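You operate a simulated robot arm through the tools that you are given. There is no shell and no other tool. Be economical: measure what you need, move in short steps, check, and stop when the job is done.

You are at the controls of a simulated robot arm. One attempt, no reset.

TASK
Wind the black spool full, move it to the small teal bin and wind the teal one full.
Fine: use the gold wheel; the second spool stays in the small cup.

The check looks at the end state, three seconds after you hand in, the way a careful person would. Anything else that was tipped, shoved, dropped, spilled or broken makes it a failure.

THE ROBOT
A 7-joint arm with a two-finger parallel gripper, fixed in place. Base frame: the origin is at the foot of the arm, x ahead of it, y to its left, z up. Units: mm, rad, N and s.
With the tool pointing down near the work surface it reaches from about 240 to 680 mm from the base axis. Its first joint turns from -1.152 to 1.152 rad. Payload 2.4 kg.
The tool frame sits at the grasp point between the pads (the TCP): z along the fingers, y along the line on which they close. The tips reach 30 mm beyond it. Largest opening 94 mm; finger width 28, thickness 10; the body of the gripper, 50 by 96 mm, starts 55 mm behind the TCP.
Orientation is that of the tool frame in the base frame, as [roll, pitch, yaw] about the fixed x, y, z axes, in that order (R = Rz(yaw) Ry(pitch) Rx(roll)). With the fingers straight down and closing along the base's y, the tool's x points along the base's -x, its y along +y and its z along -z.

THE INTERFACE
- The arm moves only by the tool apply_moves. Its argument "moves" is a list of rows, each a list of 7 numbers: the shift along the tool's x, y, z in mm, then the turn, a rotation vector about the tool's x, y, z in rad, then the closure, from 0 (fully open) to 1 (shut). In form: [[dx, dy, dz, rx, ry, rz, claw], ...]. A call has 1 to 10 rows; each row shifts and turns the commanded pose from where the row before left it, along the tool's axes as they then stand. Each row takes 0.2 s and may step no farther than 50 mm and 0.15 rad from the row before; otherwise, or with a gripper value out of range, the whole call is refused. Where a pose cannot be reached the arm comes as near as it can. A force on the tool above 90 N (or 10 N above the force at the start of the call, whichever is more), or a blocked arm, ends the call early, and 0.2 s more pass. The fingers move at their own pace (about 153 mm/s each) and stop on an object; they squeeze with about 31 N. The grip force told is the motor's: it shows also when the fingers shut on nothing. Time passes only in rows, and 0.2 s behind the last, so rows that do not move let the fingers close. The reply holds the time, the measured pose of the TCP, the force on the tool along the base axes, the opening and the grip force, in the units named above and with some noise, with the torque about the TCP (base axes, N m) and any sound that the robot's microphone picked up, and new pictures: "views" is both (left out), scene, wrist or none.
- Cameras (640 x 400 px; columns grow to the right, rows downward): "scene" is fixed at [26.3, 474.9, 1425.5]; the picture's right is [-0.76, -0.65, 0.00], its down [-0.40, 0.47, -0.79] and it looks along [0.51, -0.60, -0.62] (base axes); focal length 308 px, centre (320, 200). "wrist" rides on the gripper at [76, 14, -102] in the tool frame; the picture's right is [-0.18, 0.98, 0.00], its down [-0.75, -0.14, -0.64] and it looks along [-0.63, -0.12, 0.77] (tool axes); focal length 243 px, centre (320, 200). There is no depth. A picture from a camera that has moved, and an enlarged one, comes with that camera's place and axes in the base frame and with its lens. The place of the scene camera against the robot may be out by one fixed shift of up to 25 mm in any direction.
- inspect(camera, box): a new picture of the part [left, top, right, bottom] of that camera's present view, enlarged. The clock stands still meanwhile.
- hand_in(): hands the job in; it is judged then, once.

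Work in short steps. Places have to be worked out from the pictures, the camera data and where the tool is seen: move nearer, look again, correct. Check each grasp and each placing, and mend what went wrong. You have 120 turns and 200 pictures in all, those below and enlarged ones among them. Open the gripper and draw the arm clear of the work before you hand the job in, unless the task says otherwise; then end with one line.

The tools are called after "Request:" as name(argument=value, ...) on one line, values as JSON. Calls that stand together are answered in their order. apply_moves: Moves the arm, as the interface text tells. Its arguments: {"type":"object","properties":{"moves":{"type":"array"},"views":{"type":"string","enum":["both","scene","wrist","none"]}},"required":["moves"]} The other tools are called the same way: inspect (camera, box) takes an enlarged picture of a part of a camera's view; hand_in () hands the job in.

At the start:

```text
time_s: 0.0
tcp_pos: [347.1, -55.6, 1091.4]
tool_rot: [3.141, -0.001, 3.141]
force: [0.1, 1.1, -0.2]
torque: [-0.03, 0.01, 0.01]
grip_width: 93.8
grip_force: 0.2
```

scene: 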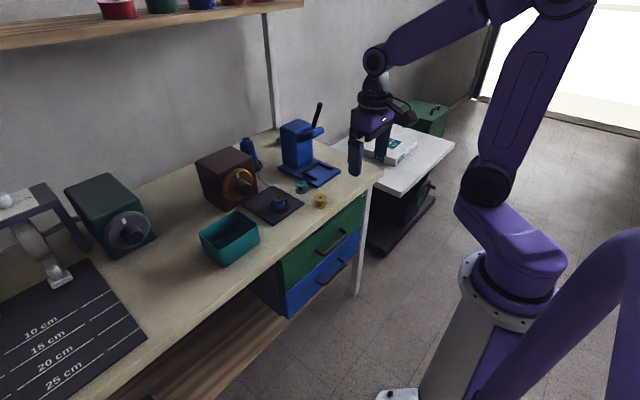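
wrist: 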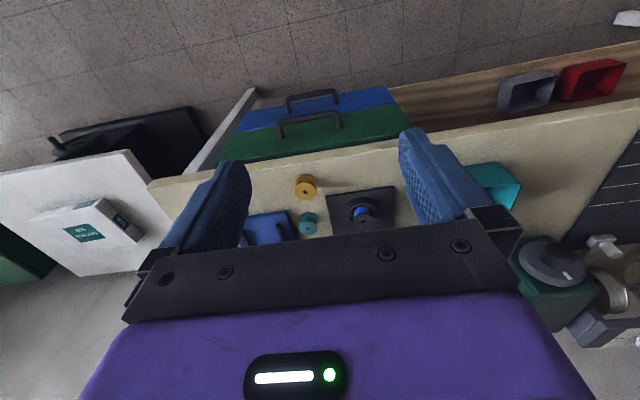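

The table shows a gold-wheel box, a black mat with a cup, two small spools (teal, gold), a teal bin. I enlarge the region to understand the objects.

Request:
inspect(camera="scene", box=[180, 110, 360, 270])

Request:
inspect(camera="wrist", box=[230, 150, 430, 260])

Request:
inspect(camera="scene", box=[0, 150, 180, 290])

```text
2.50 times, centred on (270, 190) of scene
camera zoom: at [26.3, 474.9, 1425.5], right [-0.76, -0.65, 0.0], down [-0.4, 0.47, -0.79], along [0.51, -0.6, -0.62], focal length 771 px, centre (445, 225)
```

zoom: 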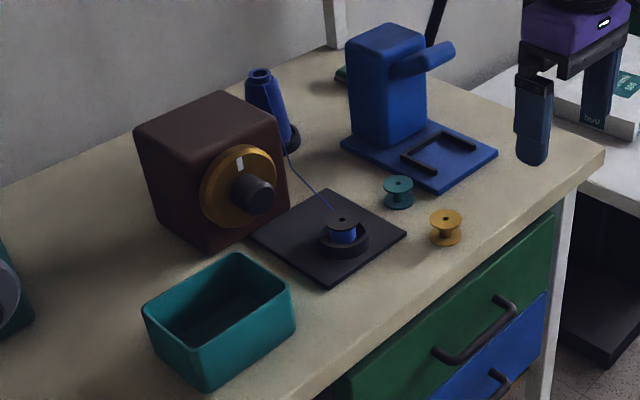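

```text
3.20 times, centred on (330, 205) of wrist
camera zoom: at [271.4, -42.3, 1193.9], right [0.18, 0.98, 0.0], down [0.75, -0.14, 0.64], along [0.63, -0.12, -0.77], focal length 776 px, centre (288, 184)
```

zoom: 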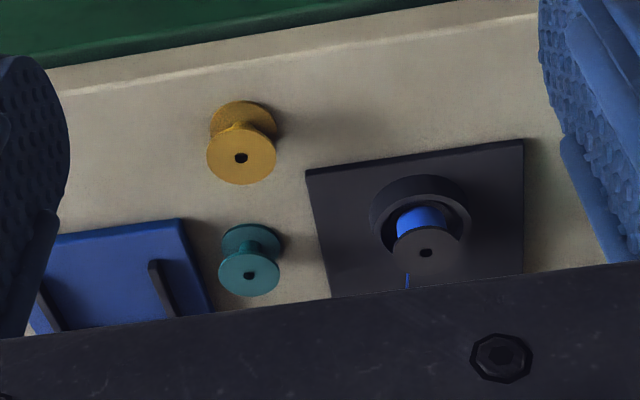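

```text
2.86 times, centred on (90, 220) of scene
camera zoom: at [26.3, 474.9, 1425.5], right [-0.76, -0.65, 0.0], down [-0.4, 0.47, -0.79], along [0.51, -0.6, -0.62], focal length 881 px, centre (977, 143)
```

zoom: 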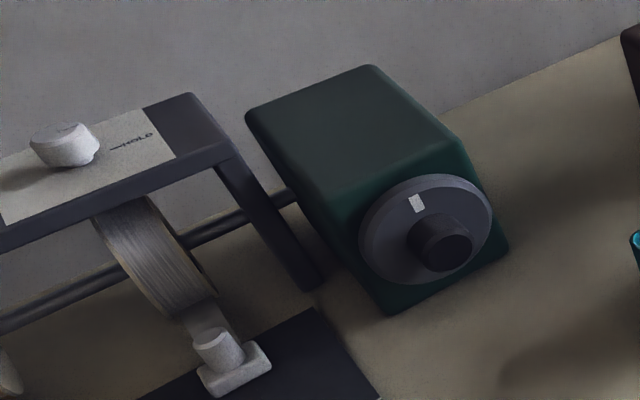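

Rough triangulation: black spool about (612,-23,840), the gold wheel hub near (670,55,890) facing the robot. I tilt the tool up toward horizontal to see the wheel with the wrist camera.

Request:
apply_moves(moves=[[0, 30, 0, 0, -0.15, 0, 0], [0, 30, 0, 0, -0.15, 0, 0], [0, 30, 0, 0, -0.15, 0, 0], [0, 0, 0, 0, -0.15, 0, 0]])

```text
time_s: 1.0
tcp_pos: [345.8, 33.0, 1092.7]
tool_rot: [3.141, 0.602, 3.141]
force: [0.4, 0.0, 0.1]
torque: [-0.04, -0.01, -0.02]
grip_width: 93.9
grip_force: 0.0
camera wrist: at [225.4, 46.9, 1133.5], right [0.15, 0.98, 0.1], down [0.26, -0.14, 0.96], along [0.95, -0.12, -0.28], focal length 243 px, centre (320, 200)
```

scene: 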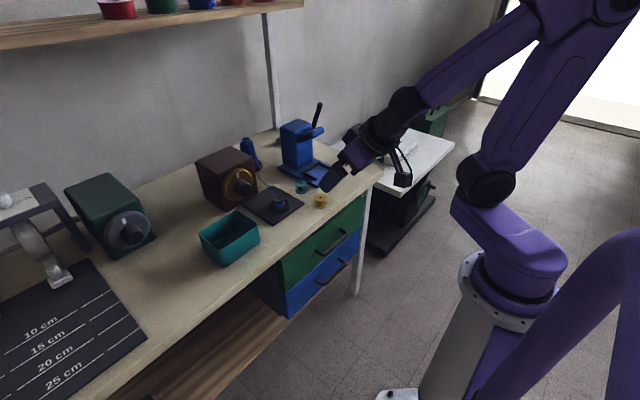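
wrist: 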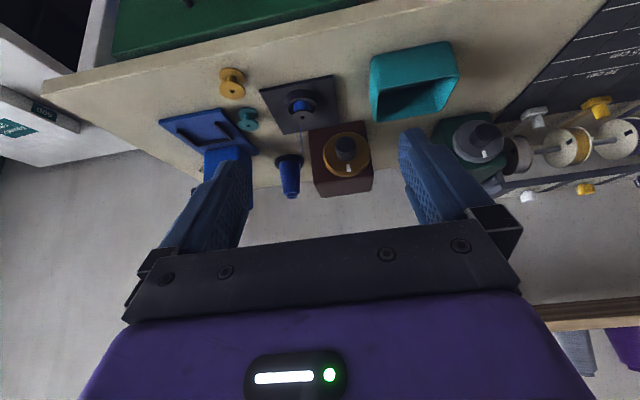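

Excellent view. I enlarge the wheel and spools.

Request:
inspect(camera="wrist", box=[200, 60, 400, 210])

Request:
inspect(camera="scene", box=[190, 140, 310, 220])

```text
2.67 times, centred on (300, 135) of wrist
camera zoom: at [225.4, 46.9, 1133.5], right [0.15, 0.98, 0.1], down [0.26, -0.14, 0.96], along [0.95, -0.12, -0.28], focal length 647 px, centre (373, 373)
```

zoom: 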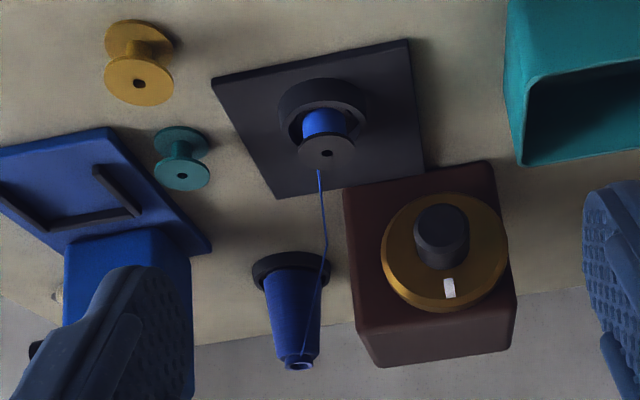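

```text
5.00 times, centred on (250, 180) of scene
camera zoom: at [26.3, 474.9, 1425.5], right [-0.76, -0.65, 0.0], down [-0.4, 0.47, -0.79], along [0.51, -0.6, -0.62], focal length 1541 px, centre (670, 300)
```

zoom: 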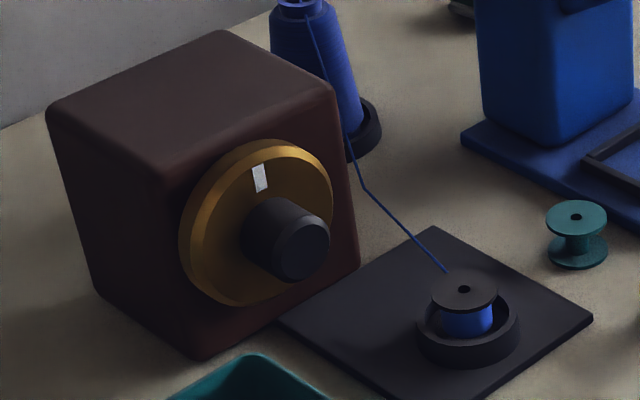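

From two wrist views: black spool top ≈ (638,-22,835); scene camera is off about (8,10,17); hub front face ≈ (693,54,887), ~46 mm thick. I bring the tool fully horizontal at a safe place, then test the roll range.

Request:
apply_moves(moves=[[0, 0, 0, 0, -0.15, 0, 0], [0, 0, 0, 0, -0.15, 0, 0], [0, 0, 0, 0, -0.15, 0, 0], [0, 0, 0, 0, -0.15, 0, 0], [0, 0, 0, 0, -0.15, 0, 0], [0, 0, 0, 0, -0.15, 0, 0], [0, 0, 0, 0, -0.069, 0, 0]], views="none")

Request:
apply_moves(moves=[[0, 0, 0, 0, 0, 0.15, 0], [0, 0, 0, 0, 0, 0.15, 0], [0, 0, 0, 0, 0, 0.15, 0], [0, 0, 0, 0, 0, 0.15, 0], [0, 0, 0, 0, 0, 0.15, 0], [0, 0, 0, 0, 0, 0.15, 0], [0, 0, 0, 0, 0, 0.15, 0], [0, 0, 0, 0, 0, 0.15, 0], [0, 0, 0, 0, 0, 0.15, 0], [0, 0, 0, 0, 0, 0.15, 0]])

```text
time_s: 2.6
tcp_pos: [367.0, 67.1, 1108.8]
tool_rot: [-2.543, 1.567, -2.541]
force: [1.0, 0.1, 0.0]
torque: [0.02, 0.0, 0.03]
grip_width: 93.8
grip_force: 0.0
out of reach, approached as far as the arm can: row 3, 4, 5, 6, 7
```

```text
time_s: 4.8
tcp_pos: [335.4, 113.9, 1324.9]
tool_rot: [1.582, 0.159, 1.594]
force: [1.3, -3.4, -0.1]
torque: [0.03, -0.01, 0.27]
grip_width: 94.0
grip_force: 0.0
out of reach, approached as far as the arm can: row 1, 2, 3, 4, 5, 6, 7, 8, 9, 10
camera wrist: at [232.4, 188.9, 1327.3], right [0.01, -0.03, 1.0], down [-0.63, -0.78, -0.01], along [0.78, -0.63, -0.03], focal length 243 px, centre (320, 200)
```

scene: 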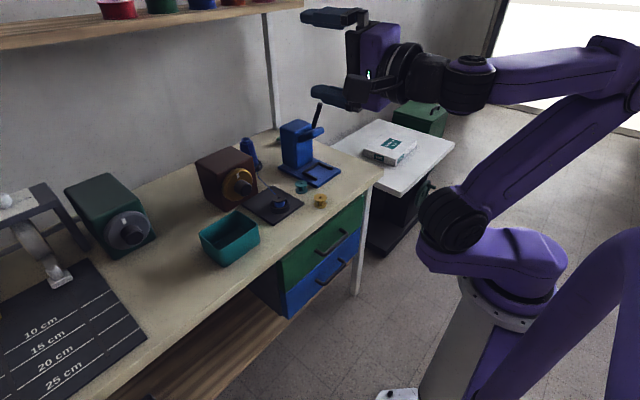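
wrist: 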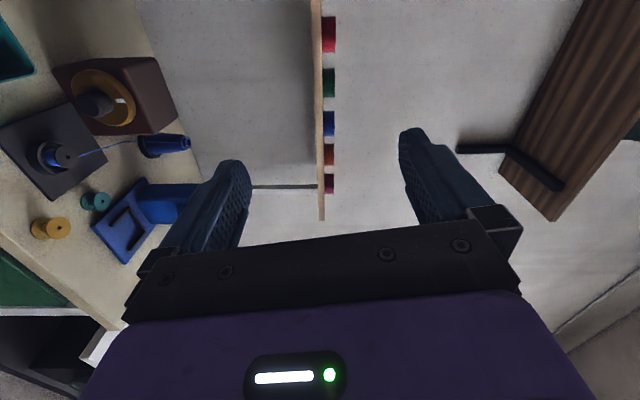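

The tool is now horizontal with roll ~1.5, but too close in to the base. I move forward (+X) to regain reach, then re-read the pose.

Request:
apply_moves(moves=[[0, 0, 40, 0, 0, 0, 0], [0, 0, 40, 0, 0, 0, 0], [0, 0, 40, 0, 0, 0, 0], [0, 0, 40, 0, 0, 0, 0], [0, 0, 0, 0, 0, 0, 0]], views="none")

```text
time_s: 6.0
tcp_pos: [368.3, 80.0, 1334.5]
tool_rot: [1.587, 0.162, 1.574]
force: [-0.4, -0.1, 0.1]
torque: [0.01, -0.01, 0.02]
grip_width: 94.2
grip_force: 0.0
out of reach, approached as far as the arm can: row 1, 2, 3, 4
```

Request:
apply_moves(moves=[[0, 0, 30, 0, 0, 0, 0], [0, 0, 30, 0, 0, 0, 0], [0, 0, 30, 0, 0, 0, 0], [0, 0, 0, 0, 0, 0, 0]], views="scene")

```text
time_s: 7.0
tcp_pos: [381.8, 59.7, 1341.2]
tool_rot: [1.585, 0.161, 1.573]
force: [0.1, -1.0, 0.6]
torque: [0.0, 0.03, 0.02]
grip_width: 93.4
grip_force: 0.1
out of reach, approached as far as the arm can: row 1, 2, 3
```

scene: 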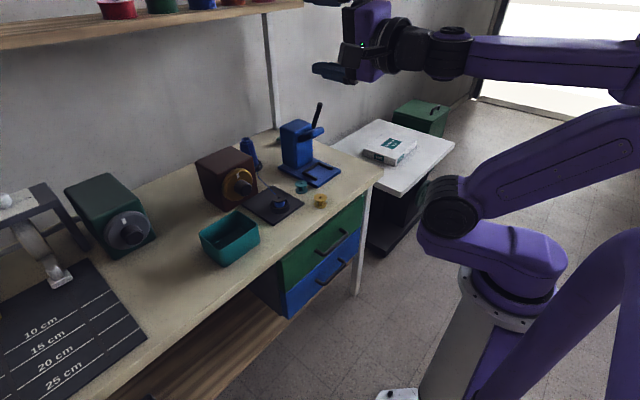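

The arm is bound up at this height; I lower it (tool −y is down) and see whether it frees.

Request:
apply_moves(moves=[[0, -40, 10, 0, 0, 0, 0], [0, -40, 10, 0, 0, 0, 0], [0, -40, 10, 0, 0, 0, 0], [0, 0, 0, 0, 0, 0, 0]], views="scene")

```text
time_s: 8.0
tcp_pos: [372.4, 37.4, 1324.2]
tool_rot: [1.586, 0.162, 1.575]
force: [-0.4, 0.5, -0.3]
torque: [-0.02, 0.01, 0.02]
grip_width: 93.9
grip_force: 0.1
out of reach, approached as far as the arm can: row 1, 2, 3
```

scene: 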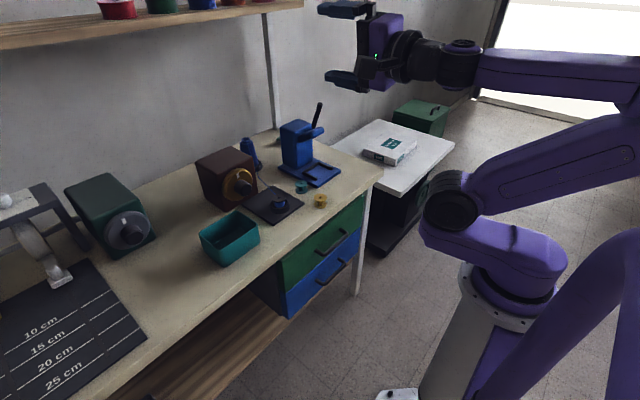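

Orientation seems held at a joint limit while position suffers. I roll back by −0.6 rad to free it.

Request:
apply_moves(moves=[[0, 0, 0, 0, 0, -0.15, 0], [0, 0, 0, 0, 0, -0.15, 0], [0, 0, 0, 0, 0, -0.15, 0], [0, 0, 0, 0, 0, -0.15, 0], [0, 0, 0, 0, 0, 0, 0]], views="none")

```text
time_s: 9.2
tcp_pos: [373.0, 39.9, 1325.2]
tool_rot: [1.588, 0.764, 1.583]
force: [-0.1, -0.1, -1.2]
torque: [0.02, 0.01, 0.03]
grip_width: 94.0
grip_force: 0.1
```

Request:
apply_moves(moves=[[20.7, -21.6, 30, 0, 0, 0, 0], [20.7, -21.6, 30, 0, 0, 0, 0], [20.7, -21.6, 30, 0, 0, 0, 0], [20.7, -21.6, 30, 0, 0, 0, 0], [20.7, -21.6, 30, 0, 0, 0, 0], [0, 0, 0, 0, 0, 0, 0]], views="scene")

```text
time_s: 10.6
tcp_pos: [420.2, 55.0, 1282.5]
tool_rot: [1.588, 0.763, 1.584]
force: [0.6, -0.1, 0.1]
torque: [-0.05, -0.04, 0.02]
grip_width: 94.1
grip_force: 0.1
out of reach, approached as far as the arm can: row 2, 3, 4, 5
```

scene: 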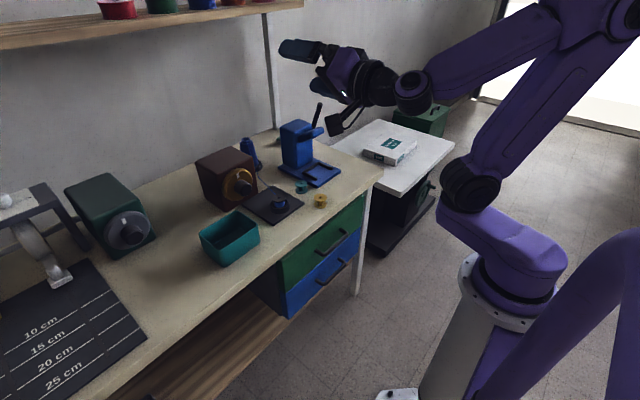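

Horizontal tool is OK at height but limited lower when close in. I test it farther out: forward first, then down.

Request:
apply_moves(moves=[[0, 0, 40, 0, 0, 0, 0], [0, 0, 40, 0, 0, 0, 0], [0, 0, 40, 0, 0, 0, 0], [0, 0, 0, 0, 0, 0, 0]], views="none")

Request:
apply_moves(moves=[[20.7, -21.6, 0, 0, 0, 0, 0], [20.7, -21.6, 0, 0, 0, 0, 0], [20.7, -21.6, 0, 0, 0, 0, 0], [20.7, -21.6, 0, 0, 0, 0, 0], [20.7, -21.6, 0, 0, 0, 0, 0], [0, 0, 0, 0, 0, 0, 0]], views="scene")

```text
time_s: 11.6
tcp_pos: [426.8, 58.1, 1287.3]
tool_rot: [1.588, 0.761, 1.584]
force: [-0.1, -0.2, 0.2]
torque: [0.01, 0.0, -0.02]
grip_width: 94.1
grip_force: 0.0
out of reach, approached as far as the arm can: row 1, 2, 3
```

```text
time_s: 13.0
tcp_pos: [387.2, 73.2, 1270.0]
tool_rot: [1.591, 0.763, 1.585]
force: [-0.1, -0.3, -0.9]
torque: [0.01, -0.01, 0.02]
grip_width: 94.3
grip_force: 0.1
out of reach, approached as far as the arm can: row 1, 2, 3, 4, 5
```

scene: 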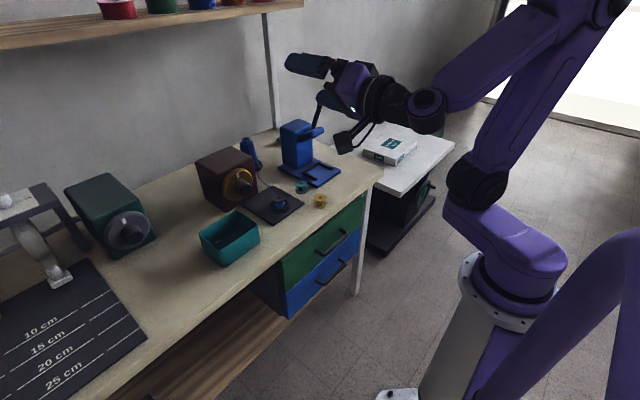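

Fully horizontal isn't available further out. Instead I'll hold the hub "wrench-style" from above with the tool tilted ~0.4 rad and swing about the hub axis. First I undo the roll, and tilt back.

Request:
apply_moves(moves=[[0, 0, 0, 0, 0, -0.15, 0], [0, 0, 0, 0, 0, -0.15, 0], [0, 0, 0, 0, 0, -0.15, 0], [0, 0, 0, 0, 0, -0.15, 0], [0, 0, 0, 0, 0, -0.15, 0], [0, 0, 0, 0, 0, -0.058, 0], [0, 0, 0, 0, 0.15, 0, 0], [0, 0, 0, 0, 0.15, 0, 0], [0, 0, 0, 0, 0.15, 0, 0]], views="none")

Request:
apply_moves(moves=[[0, 0, 0, 0, 0.15, 0, 0], [0, 0, 0, 0, 0.15, 0, 0], [0, 0, 0, 0, 0.15, 0, 0], [0, 0, 0, 0, 0.15, 0, 0], [0, 0, 0, 0, 0.12, 0, 0], [0, 0, 0, 0, 0, 0, 0]], views="scene")

```text
time_s: 15.0
tcp_pos: [388.3, 72.9, 1268.9]
tool_rot: [3.133, 1.108, 3.136]
force: [0.3, -0.7, -0.2]
torque: [-0.01, 0.0, -0.01]
grip_width: 93.9
grip_force: 0.0
```

```text
time_s: 16.4
tcp_pos: [387.6, 71.6, 1268.1]
tool_rot: [3.139, 0.386, 3.141]
force: [0.6, -0.2, 0.8]
torque: [0.02, 0.0, 0.0]
grip_width: 94.1
grip_force: 0.0
```

scene: 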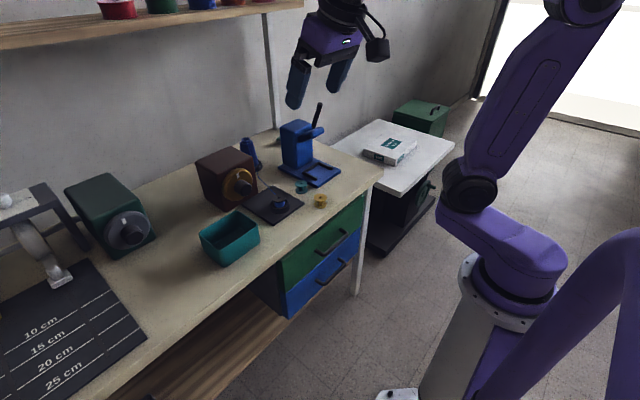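

Now approach above and in front of the hub: target (660,54,990).

Request:
apply_moves(moves=[[-18.4, -2.2, 45, 0, 0, 0, 0], [-18.4, -2.2, 45, 0, 0, 0, 0], [-18.4, -2.2, 45, 0, 0, 0, 0], [-18.4, -2.2, 45, 0, 0, 0, 0], [-18.4, -2.2, 45, 0, 0, 0, 0], [-18.4, -2.2, 45, 0, 0, 0, 0], [-18.4, -2.2, 45, 0, 0, 0, 0], [-18.4, -2.2, 45, 0, 0, 0, 0]])

```text
time_s: 18.2
tcp_pos: [664.0, 58.1, 989.2]
tool_rot: [3.14, 0.388, 3.14]
force: [0.6, -0.1, 0.3]
torque: [0.0, 0.04, 0.0]
grip_width: 93.9
grip_force: 0.1
camera wrist: at [555.7, 71.1, 1054.8], right [0.17, 0.98, 0.07], down [0.45, -0.14, 0.88], along [0.87, -0.12, -0.47], focal length 243 px, centre (320, 200)
```

scene: 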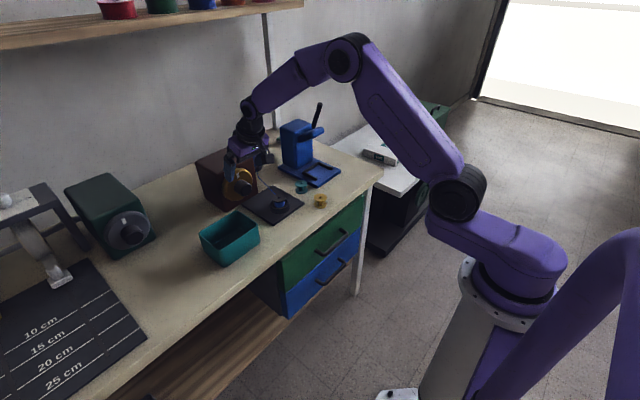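
wrist: 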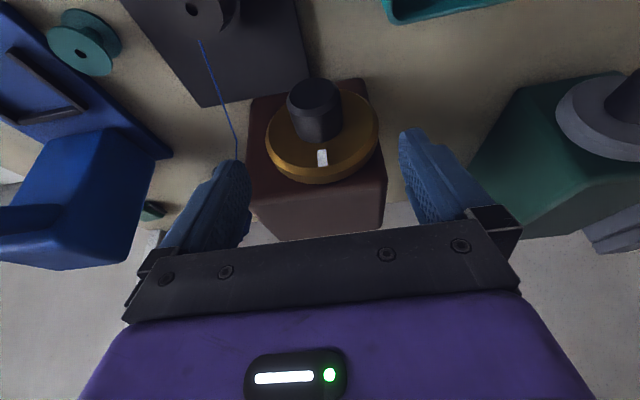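

Refined hub: front face ≈ (679,54,894), wheel face at X≈718, ∅≈40 mm. I move the open fingers around it to TCP (691,54.5,894).

Request:
apply_moves(moves=[[2, -0.8, 19.6, 0, 0, 0, 0], [2, -0.7, 19.6, 0, 0, 0, 0], [2, -0.7, 19.6, 0, 0, 0, 0], [2, -0.7, 19.6, 0, 0, 0, 0], [2, -0.7, 19.6, 0, 0, 0, 0], [0, 0, 0, 0, 0, 0, 0]])

Request:
inspect(camera="scene", box=[190, 120, 310, 220])

```text
time_s: 19.6
tcp_pos: [689.4, 51.8, 896.0]
tool_rot: [3.14, 0.39, -3.141]
force: [-0.4, 0.0, 0.7]
torque: [-0.01, 0.0, -0.02]
grip_width: 93.8
grip_force: 0.0
camera wrist: at [580.1, 65.5, 961.4], right [0.17, 0.98, 0.07], down [0.45, -0.14, 0.88], along [0.87, -0.12, -0.47], focal length 243 px, centre (320, 200)
```

scene: 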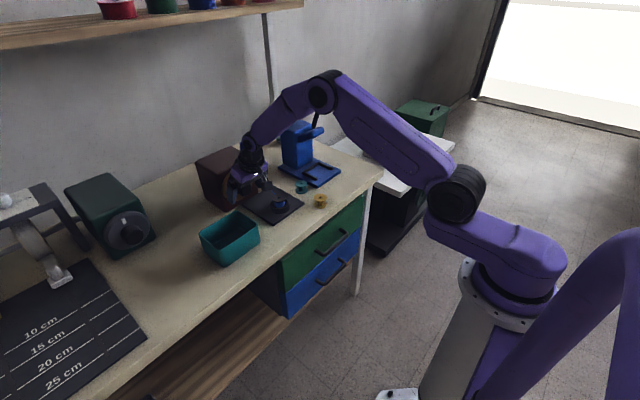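
wrist: 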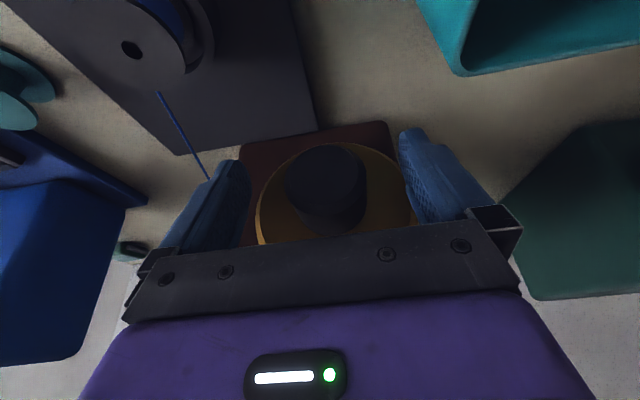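

```text
4.00 times, centred on (250, 170) of scene
camera zoom: at [26.3, 474.9, 1425.5], right [-0.76, -0.65, 0.0], down [-0.4, 0.47, -0.79], along [0.51, -0.6, -0.62], focal length 1233 px, centre (600, 320)
```

zoom: 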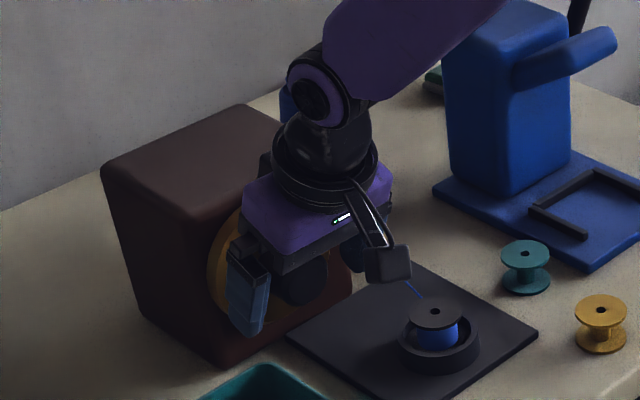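

Hub well between fingers; I center by +3 mm in y and close.

Request:
apply_moves(moves=[[0, 3, 0, 0, 0, 0, 0], [0, 0, 0, 0, 0, 0, 0.5], [0, 0, 0, 0, 0, 0, 1], [0, 0, 0, 0, 0, 0, 1], [0, 0, 0, 0, 0, 0, 1]], views="wrist")

```text
time_s: 20.8
tcp_pos: [688.5, 54.9, 896.8]
tool_rot: [3.139, 0.387, 3.139]
force: [1.9, -2.0, -1.0]
torque: [-0.02, -0.02, -0.03]
grip_width: 46.3
grip_force: 44.8
camera wrist: at [579.8, 68.6, 961.4], right [0.17, 0.98, 0.07], down [0.45, -0.14, 0.88], along [0.87, -0.12, -0.47], focal length 243 px, centre (320, 200)
```

wrist: 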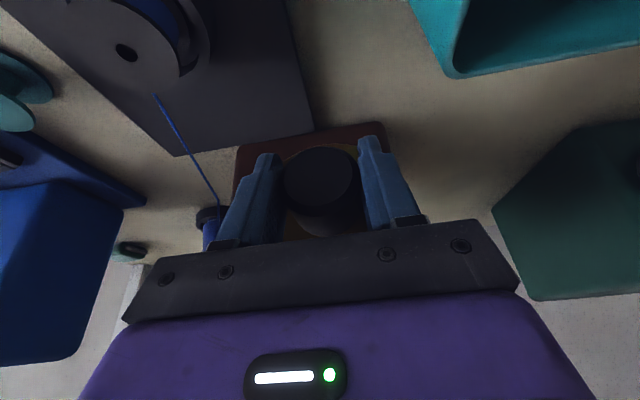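

Hub gripped at 46 mm. I turn it clockwise (seen from the robot) by 0.45 rad and watch the spool.

Request:
apply_moves(moves=[[0, 0, 0, -0.139, 0, 0.0566, 1], [0, 0, 0, -0.139, 0, 0.0566, 1], [0, 0, 0, -0.139, 0, 0.0566, 1], [0, 0, 0, 0, 0, 0, 1]])

Request:
inspect(camera="scene", box=[190, 120, 310, 220])

```text
time_s: 21.8
tcp_pos: [688.8, 53.4, 897.0]
tool_rot: [2.659, 0.346, 2.961]
force: [-10.3, -15.9, 11.7]
torque: [-0.03, 0.24, 0.12]
grip_width: 45.7
grip_force: 44.8
camera wrist: at [579.9, 36.3, 961.3], right [0.17, 0.85, 0.49], down [0.45, -0.51, 0.73], along [0.87, 0.1, -0.47], focal length 243 px, centre (320, 200)
```

scene: 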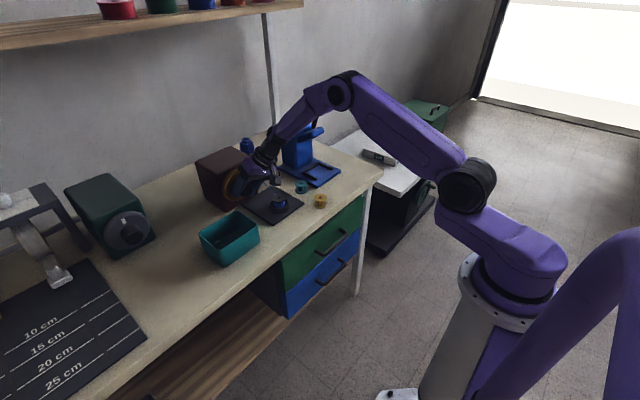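
wrist: 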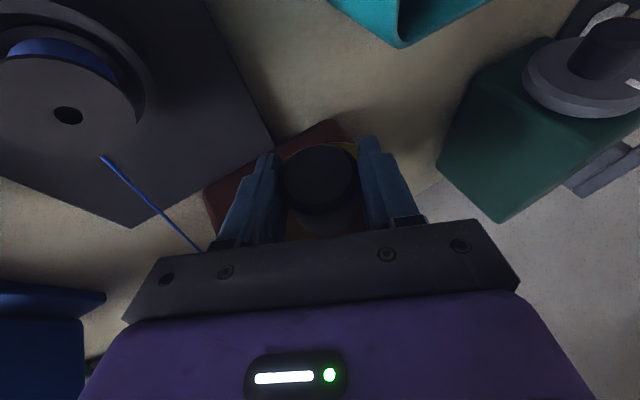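

```text
4.00 times, centred on (250, 170) of scene
camera zoom: at [25.8, 474.5, 1425.6], right [-0.76, -0.65, 0.0], down [-0.4, 0.47, -0.79], along [0.51, -0.6, -0.62], focal length 1233 px, centre (600, 320)
```

zoom: 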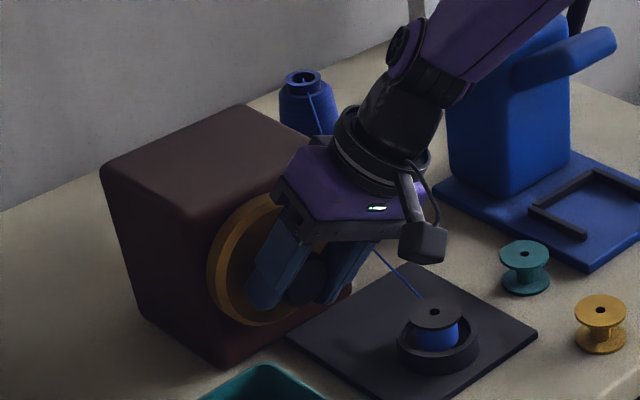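

Low resistance. I continue clockwise by another 0.45 rad.

Request:
apply_moves(moves=[[0, 0, 0, -0.139, 0, 0.0566, 1], [0, 0, 0, -0.139, 0, 0.0566, 1], [0, 0, 0, -0.139, 0, 0.0566, 1], [0, 0, 0, 0, 0, 0, 1]], views="wrist")

Request:
inspect(camera="scene", box=[190, 120, 310, 220])

```text
time_s: 22.8
tcp_pos: [689.2, 49.7, 894.6]
tool_rot: [2.202, 0.238, 2.826]
force: [3.9, -17.9, -9.2]
torque: [-0.09, -0.6, -0.27]
grip_width: 45.2
grip_force: 45.2
camera wrist: at [579.9, 8.0, 946.6], right [0.17, 0.55, 0.81], down [0.45, -0.78, 0.44], along [0.88, 0.29, -0.38], focal length 243 px, centre (320, 200)
```

wrist: 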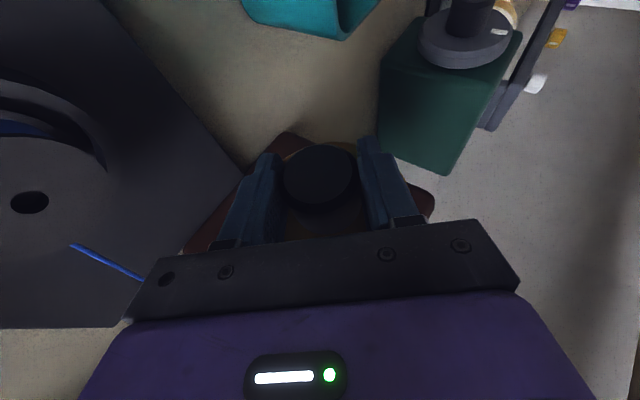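

```text
4.00 times, centred on (250, 170) of scene
camera zoom: at [26.5, 474.4, 1425.6], right [-0.76, -0.65, 0.0], down [-0.4, 0.47, -0.78], along [0.51, -0.6, -0.62], focal length 1233 px, centre (600, 320)
```

zoom: 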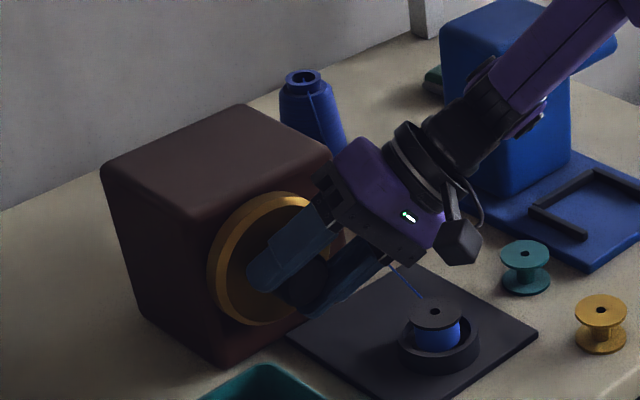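

I release to see whether the white mark has moved and how the spool looks.

Request:
apply_moves(moves=[[0, 0, 0, 0, 0, 0, 0.2], [0, 0, 0, 0, 0, 0, 0.2], [0, 0, -25, 0, 0, 0, 0.2], [0, 0, -25, 0, 0, 0, 0.2], [0, 0, 0, 0, 0, 0, 0.2]], views="wrist")

Request:
inspect(camera="scene", box=[190, 120, 310, 220])

```text
time_s: 24.0
tcp_pos: [667.1, 19.1, 928.1]
tool_rot: [2.204, 0.237, 2.833]
force: [-0.2, 0.3, -0.8]
torque: [0.02, 0.0, -0.01]
grip_width: 75.3
grip_force: 0.0
camera wrist: at [558.7, -25.0, 978.9], right [0.17, 0.56, 0.81], down [0.46, -0.78, 0.43], along [0.87, 0.3, -0.38], focal length 243 px, centre (320, 200)
```

wrist: 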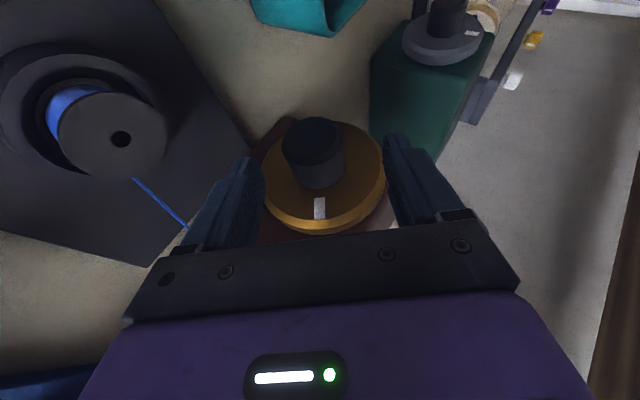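

```text
4.00 times, centred on (250, 170) of scene
camera zoom: at [26.3, 474.9, 1425.5], right [-0.76, -0.65, 0.0], down [-0.4, 0.47, -0.79], along [0.51, -0.6, -0.62], focal length 1233 px, centre (600, 320)
```

zoom: 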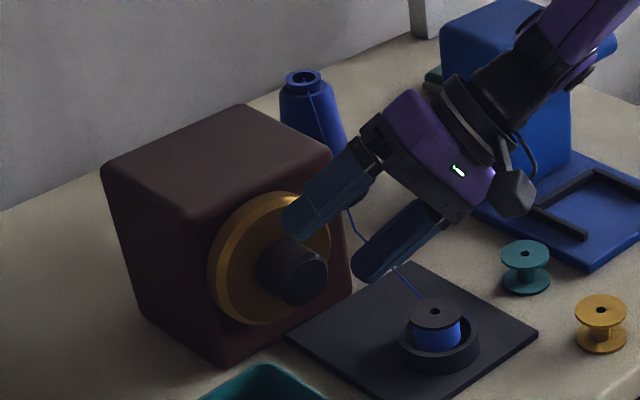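

The mark followed the tool, so the wheel turns. I look closely at the spool fill.

Request:
inspect(camera="scene", box=[265, 190, 301, 214])

Request:
inspect(camera="wrist", box=[0, 40, 220, 260])

```text
16.00 times, centred on (283, 202) of scene
camera zoom: at [26.3, 474.9, 1425.5], right [-0.76, -0.65, 0.0], down [-0.4, 0.47, -0.79], along [0.51, -0.6, -0.62], focal length 4932 px, centre (912, 168)
```

zoom: 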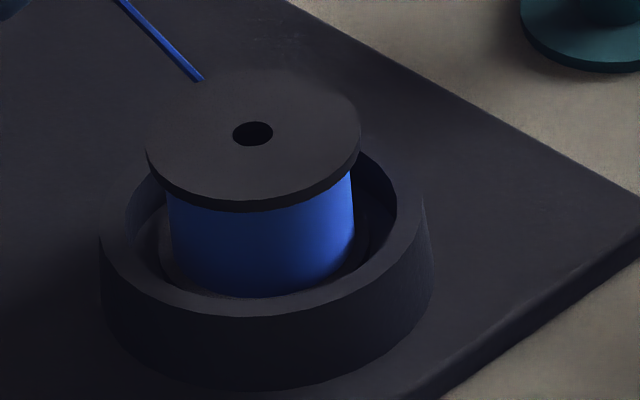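

```text
1.82 times, centred on (110, 150) of wrist
camera zoom: at [558.7, -25.0, 978.9], right [0.17, 0.56, 0.81], down [0.46, -0.78, 0.43], along [0.87, 0.3, -0.38], focal length 441 px, centre (702, 291)
```

zoom: 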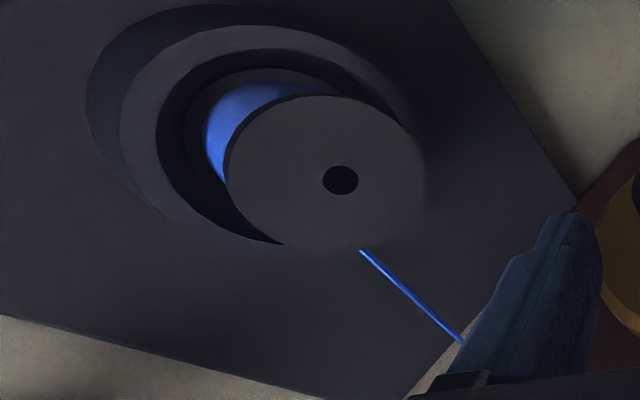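

Fill now appears ~0.87 of the flange width (was roughly 0.77), so this direction winds. I re-enter around the hub with the gripper open and swing back to the other side for a fresh stroke.

Request:
apply_moves(moves=[[0, -5, 0, 0, 0, 0, 0], [0, 0, 27, 0, 0, 0, 0], [0, 0, 27, 0, 0, 0, 0], [0, 0, 0, 0, 0, 0, 0]], views="none")

Request:
apply_moves(moves=[[0, 0, 0, 0.139, 0, -0.0566, 0], [0, 0, 0, 0.139, 0, -0.0566, 0], [0, 0, 0, 0.139, 0, -0.0566, 0], [0, 0, 0, 0.139, 0, -0.0566, 0], [0, 0, 0, 0.139, 0, -0.0566, 0], [0, 0, 0, 0.139, 0, -0.0566, 0], [0, 0, 0, 0.139, 0, -0.0566, 0], [0, 0, 0, 0.139, 0, -0.0566, 0], [0, 0, 0, 0.139, 0, -0.0566, 0], [0, 0, 0, 0, 0, 0, 0]])

Request:
inspect(camera="scene", box=[190, 120, 310, 220])

```text
time_s: 25.0
tcp_pos: [687.9, 54.8, 893.4]
tool_rot: [2.202, 0.238, 2.832]
force: [1.5, 0.7, 0.3]
torque: [0.0, -0.02, -0.03]
grip_width: 94.0
grip_force: 0.1
```

```text
time_s: 27.2
tcp_pos: [688.9, 54.2, 890.4]
tool_rot: [-2.663, 0.349, -2.967]
force: [0.2, -1.0, -0.1]
torque: [0.03, -0.01, 0.01]
grip_width: 94.0
grip_force: 0.0
camera wrist: at [580.9, 96.2, 943.2], right [0.17, 0.92, -0.36], down [0.45, 0.25, 0.85], along [0.87, -0.31, -0.37], focal length 243 px, centre (320, 200)
```

scene: 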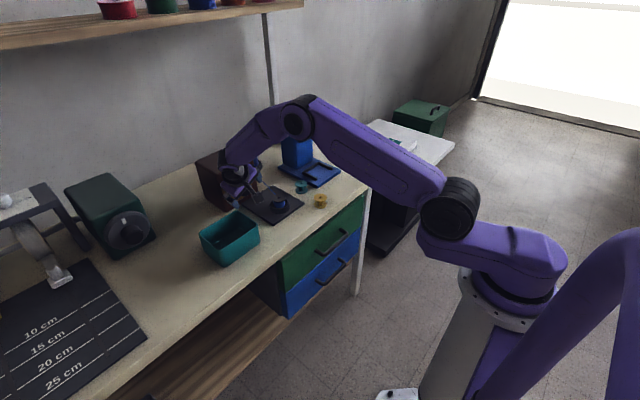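
wrist: 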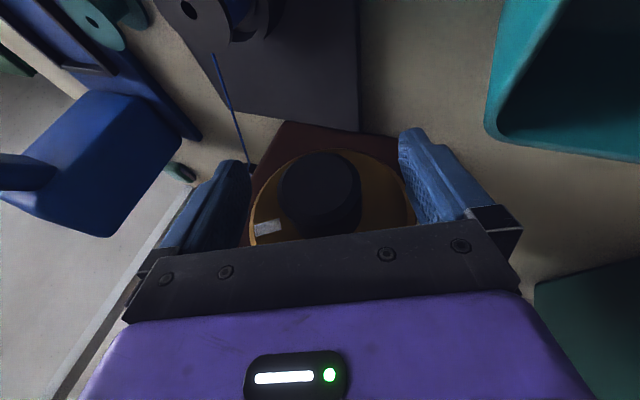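

```text
4.00 times, centred on (250, 170) of scene
camera zoom: at [26.2, 474.9, 1425.5], right [-0.76, -0.65, 0.0], down [-0.4, 0.47, -0.79], along [0.51, -0.6, -0.62], focal length 1233 px, centre (600, 320)
```

zoom: 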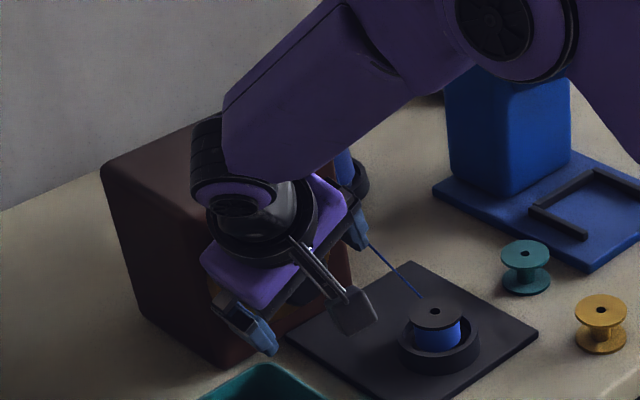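

Clear at ψ≈−0.45. I grip here and turn clockwise 0.6 rad, then check fill.

Request:
apply_moves(moves=[[0, 0, 0, 0, 0, 0, 0.5], [0, 0, 0, 0, 0, 0, 1], [0, 0, 0, 0, 0, 0, 1], [0, 0, 0, -0.139, 0, 0.0566, 1], [0, 0, 0, -0.139, 0, 0.0566, 1], [0, 0, 0, -0.139, 0, 0.0566, 1], [0, 0, 0, -0.139, 0, 0.0566, 1], [0, 0, 0, 0, 0, 0, 1]], views="none")

Request:
inspect(camera="scene", box=[265, 190, 301, 214])

```text
time_s: 29.0
tcp_pos: [690.7, 55.4, 890.9]
tool_rot: [2.976, 0.387, 3.08]
force: [3.7, 1.8, 0.7]
torque: [0.03, -0.24, -0.7]
grip_width: 47.7
grip_force: 44.9
```

```text
16.00 times, centred on (283, 202) of scene
camera zoom: at [26.4, 474.9, 1425.4], right [-0.76, -0.65, 0.0], down [-0.4, 0.47, -0.79], along [0.51, -0.6, -0.62], focal length 4932 px, centre (912, 168)
```

zoom: 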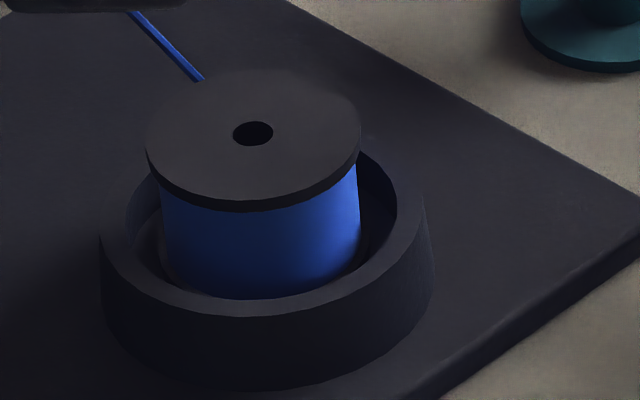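

Fill grew to 0.93 of flange width (about 13 px for 0.6 rad). I turn another 0.3 rad and look.

Request:
apply_moves(moves=[[0, 0, 0, -0.139, 0, 0.0566, 1], [0, 0, 0, -0.139, 0, 0.0566, 1], [0, 0, 0, 0, 0, 0, 1]], views="none")

Request:
inspect(camera="scene", box=[265, 190, 301, 214])

```text
time_s: 29.8
tcp_pos: [689.6, 54.7, 891.2]
tool_rot: [2.658, 0.348, 2.965]
force: [16.9, 6.1, 0.7]
torque: [0.03, 0.7, 0.29]
grip_width: 47.7
grip_force: 45.1
```

```text
16.00 times, centred on (283, 202) of scene
camera zoom: at [26.7, 475.0, 1425.4], right [-0.76, -0.65, 0.0], down [-0.4, 0.47, -0.78], along [0.51, -0.6, -0.62], focal length 4932 px, centre (912, 168)
```

zoom: 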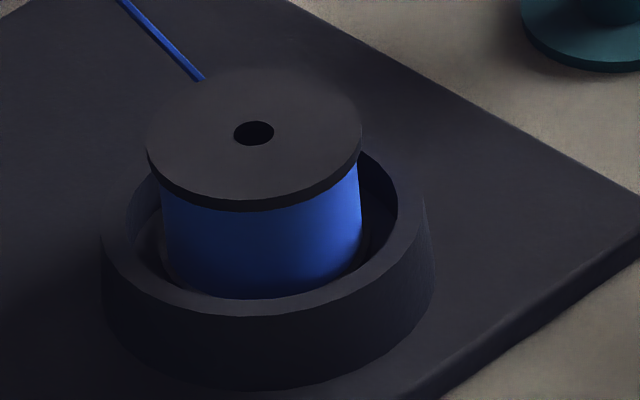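

Barely changed; either full or slow. Another 0.3 rad to tell.

Request:
apply_moves(moves=[[0, 0, 0, -0.139, 0, 0.0566, 1], [0, 0, 0, -0.139, 0, 0.0566, 1], [0, 0, 0, 0, 0, 0, 1]], views="none")

Request:
inspect(camera="scene", box=[265, 190, 301, 214])

```text
time_s: 30.6
tcp_pos: [689.7, 55.3, 891.7]
tool_rot: [2.346, 0.283, 2.87]
force: [16.7, 9.5, 8.2]
torque: [0.04, -0.38, -0.44]
grip_width: 47.9
grip_force: 44.9
```

```text
16.00 times, centred on (283, 202) of scene
camera zoom: at [26.5, 475.1, 1425.4], right [-0.76, -0.65, 0.0], down [-0.4, 0.47, -0.79], along [0.51, -0.6, -0.62], focal length 4932 px, centre (912, 168)
```

zoom: 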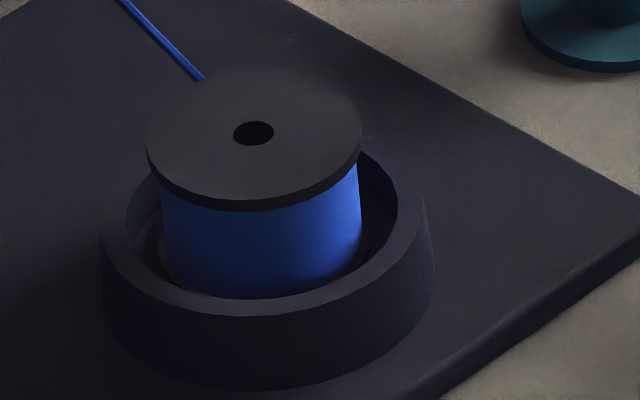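

Unchanged, so likely full (capped). I release, back out and verify the wheel mark did turn.

Request:
apply_moves(moves=[[0, 0, 0, 0, 0, 0, 0.2], [0, 0, 0, 0, 0, 0, 0], [0, 0, -30, 0, 0, 0, 0], [0, 0, -30, 0, 0, 0, 0], [0, 0, 0, 0, 0, 0, 0]], views="wrist")

```text
time_s: 31.8
tcp_pos: [664.6, 17.6, 932.7]
tool_rot: [2.351, 0.28, 2.869]
force: [-0.8, -0.7, 0.3]
torque: [0.01, 0.0, 0.01]
grip_width: 93.9
grip_force: 0.1
camera wrist: at [556.3, -18.1, 989.3], right [0.17, 0.67, 0.72], down [0.46, -0.7, 0.55], along [0.87, 0.24, -0.42], focal length 243 px, centre (320, 200)
```

wrist: 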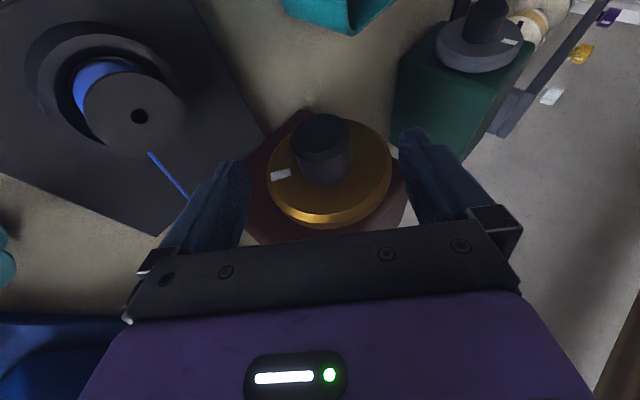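

The mark is at ~2.15 rad, so all turning took effect and the fill has capped: black spool is full. I now back off and up, and straighten the tool to vertical.

Request:
apply_moves(moves=[[-2, 8.2, -40.2, 0, 0, 0, 0], [-2, 8.2, -40.2, 0, 0, 0, 0], [-2, 8.2, -40.2, 0, 0, 0, 0], [0, 0, 0, 0.139, 0, -0.0566, 0], [0, 0, 0, 0.139, 0, -0.0566, 0], [0, 0, 0, 0.139, 0, -0.0566, 0], [0, 0, 0, 0.139, 0, -0.0566, 0], [0, 0, 0, 0.139, 0, -0.0566, 0], [0, 0, 0, 0.037, 0, -0.015, 0]], views="none")

Request:
apply_moves(moves=[[0, 0, 0, 0, 0.13, 0, 0], [0, 0, 0, 0, 0.13, 0, 0], [0, 0, 0, 0, 0.127, 0, 0], [0, 0, 0, 0, 0, 0, 0]])

```text
time_s: 33.8
tcp_pos: [627.5, -42.6, 1030.6]
tool_rot: [-3.101, 0.387, -3.126]
force: [-0.9, -0.8, -0.3]
torque: [0.01, 0.0, 0.0]
grip_width: 94.2
grip_force: 0.1
```

```text
time_s: 34.8
tcp_pos: [626.8, -43.2, 1031.8]
tool_rot: [-3.103, 0.002, 3.142]
force: [0.2, 0.1, 0.0]
torque: [-0.01, 0.03, 0.0]
grip_width: 93.6
grip_force: 0.1
camera wrist: at [550.9, -25.8, 1132.0], right [0.18, 0.98, -0.04], down [0.75, -0.12, 0.65], along [0.63, -0.15, -0.76], focal length 243 px, centre (320, 200)
```

scene: 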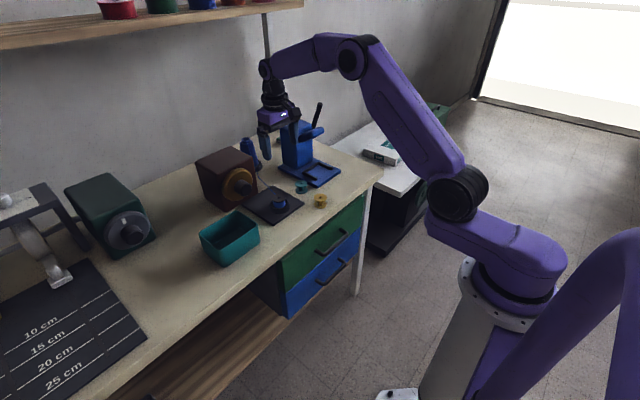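
wrist: 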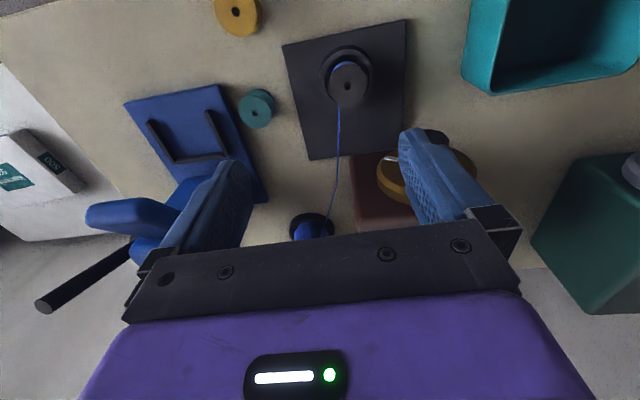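

Spool axis ≈ (634,-21), agreeing with the previous estimate. I correct the small roll error and descend to z≈900 above it.

Request:
apply_moves(moves=[[-2, 7, 0, -0.039, 0, 0, 0], [-2, 7, 44, 0, 0, 0, 0], [-3, 8, 44, 0, 0, 0, 0], [0, 0, 44, 0, 0, 0, 0], [0, 0, 0, 0, 0, 0, 0]])

Request:
inspect(camera="scene", box=[230, 120, 350, 220])

```text
time_s: 36.0
tcp_pos: [634.8, -20.8, 899.4]
tool_rot: [3.139, 0.002, -3.141]
force: [0.0, 0.0, 0.4]
torque: [0.01, 0.0, 0.0]
grip_width: 94.1
grip_force: 0.0
camera wrist: at [559.6, -6.6, 1000.4], right [0.18, 0.98, 0.0], down [0.75, -0.14, 0.64], along [0.63, -0.12, -0.77], focal length 243 px, centre (320, 200)
```

scene: 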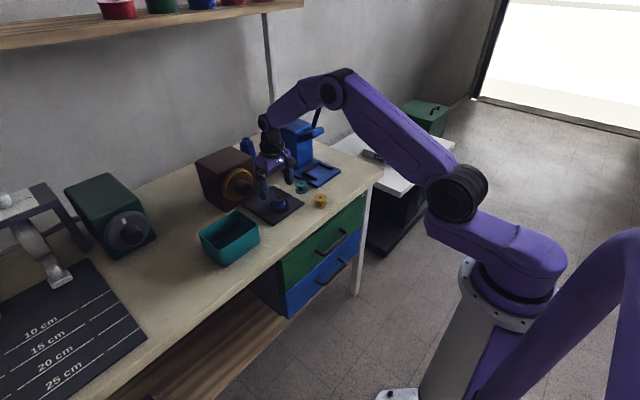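
wrist: 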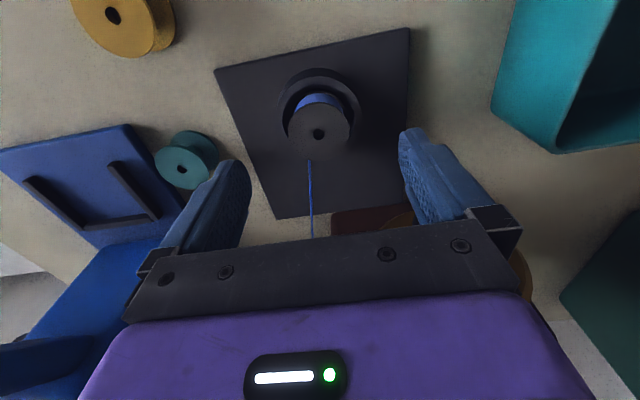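

```text
4.00 times, centred on (290, 170) of scene
camera zoom: at [26.3, 474.9, 1425.5], right [-0.76, -0.65, 0.0], down [-0.4, 0.47, -0.79], along [0.51, -0.6, -0.62], focal length 1233 px, centre (440, 320)
```

zoom: 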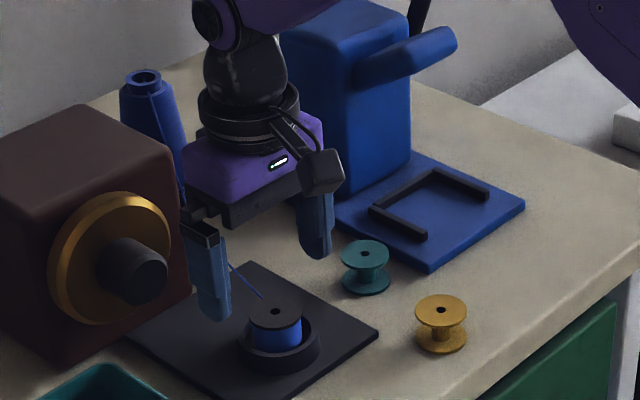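

Spool top ≈ (633,-22,836). I descend to TCP z 852 (tips ≈ 822, just above the cup rim) and look before closing.

Request:
apply_moves(moves=[[1.5, -1.2, 20, 0, 0, 0, 0.2], [0, 0, 20, 0, 0, 0, 0.2], [0, 0, 7, 0, 0, 0, 0.2], [0, 0, 0, 0, 0, 0, 0.2]], views="wrist")

Request:
inspect(camera="scene", box=[250, 175, 310, 217])

```text
time_s: 37.0
tcp_pos: [631.3, -20.7, 852.3]
tool_rot: [-3.141, 0.002, -3.141]
force: [0.8, -0.9, -0.8]
torque: [0.0, -0.01, 0.02]
grip_width: 75.2
grip_force: 0.1
camera wrist: at [555.7, -6.8, 953.5], right [0.18, 0.98, 0.0], down [0.75, -0.14, 0.64], along [0.63, -0.12, -0.77], focal length 243 px, centre (320, 200)
```

wrist: 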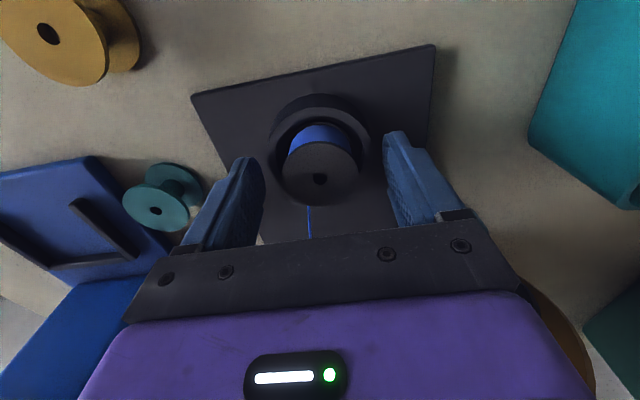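

```text
9.52 times, centred on (280, 196) of scene
camera zoom: at [26.3, 474.9, 1425.5], right [-0.76, -0.65, 0.0], down [-0.4, 0.47, -0.79], along [0.51, -0.6, -0.62], focal length 2936 px, centre (701, 238)
```

zoom: 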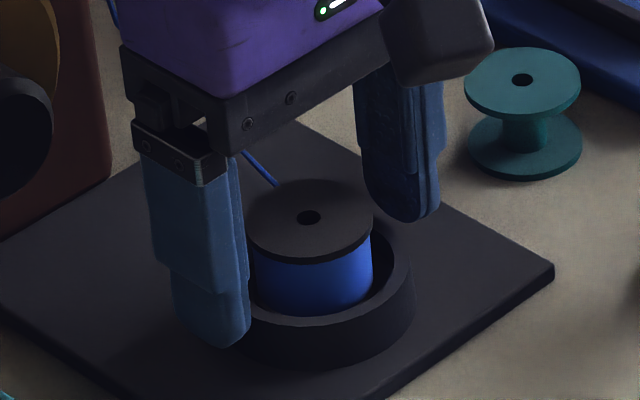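

Request:
inspect(camera="wrist", box=[240, 80, 400, 240])

```text
2.50 times, centred on (320, 160) of wrist
camera zoom: at [555.7, -6.8, 953.5], right [0.18, 0.98, 0.0], down [0.75, -0.14, 0.64], along [0.63, -0.12, -0.77], focal length 606 px, centre (320, 300)
```

zoom: 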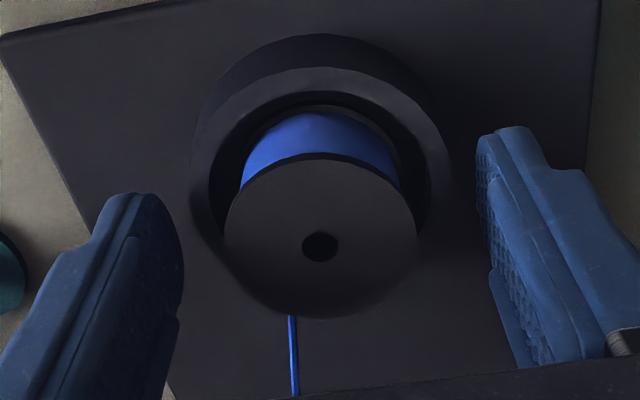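

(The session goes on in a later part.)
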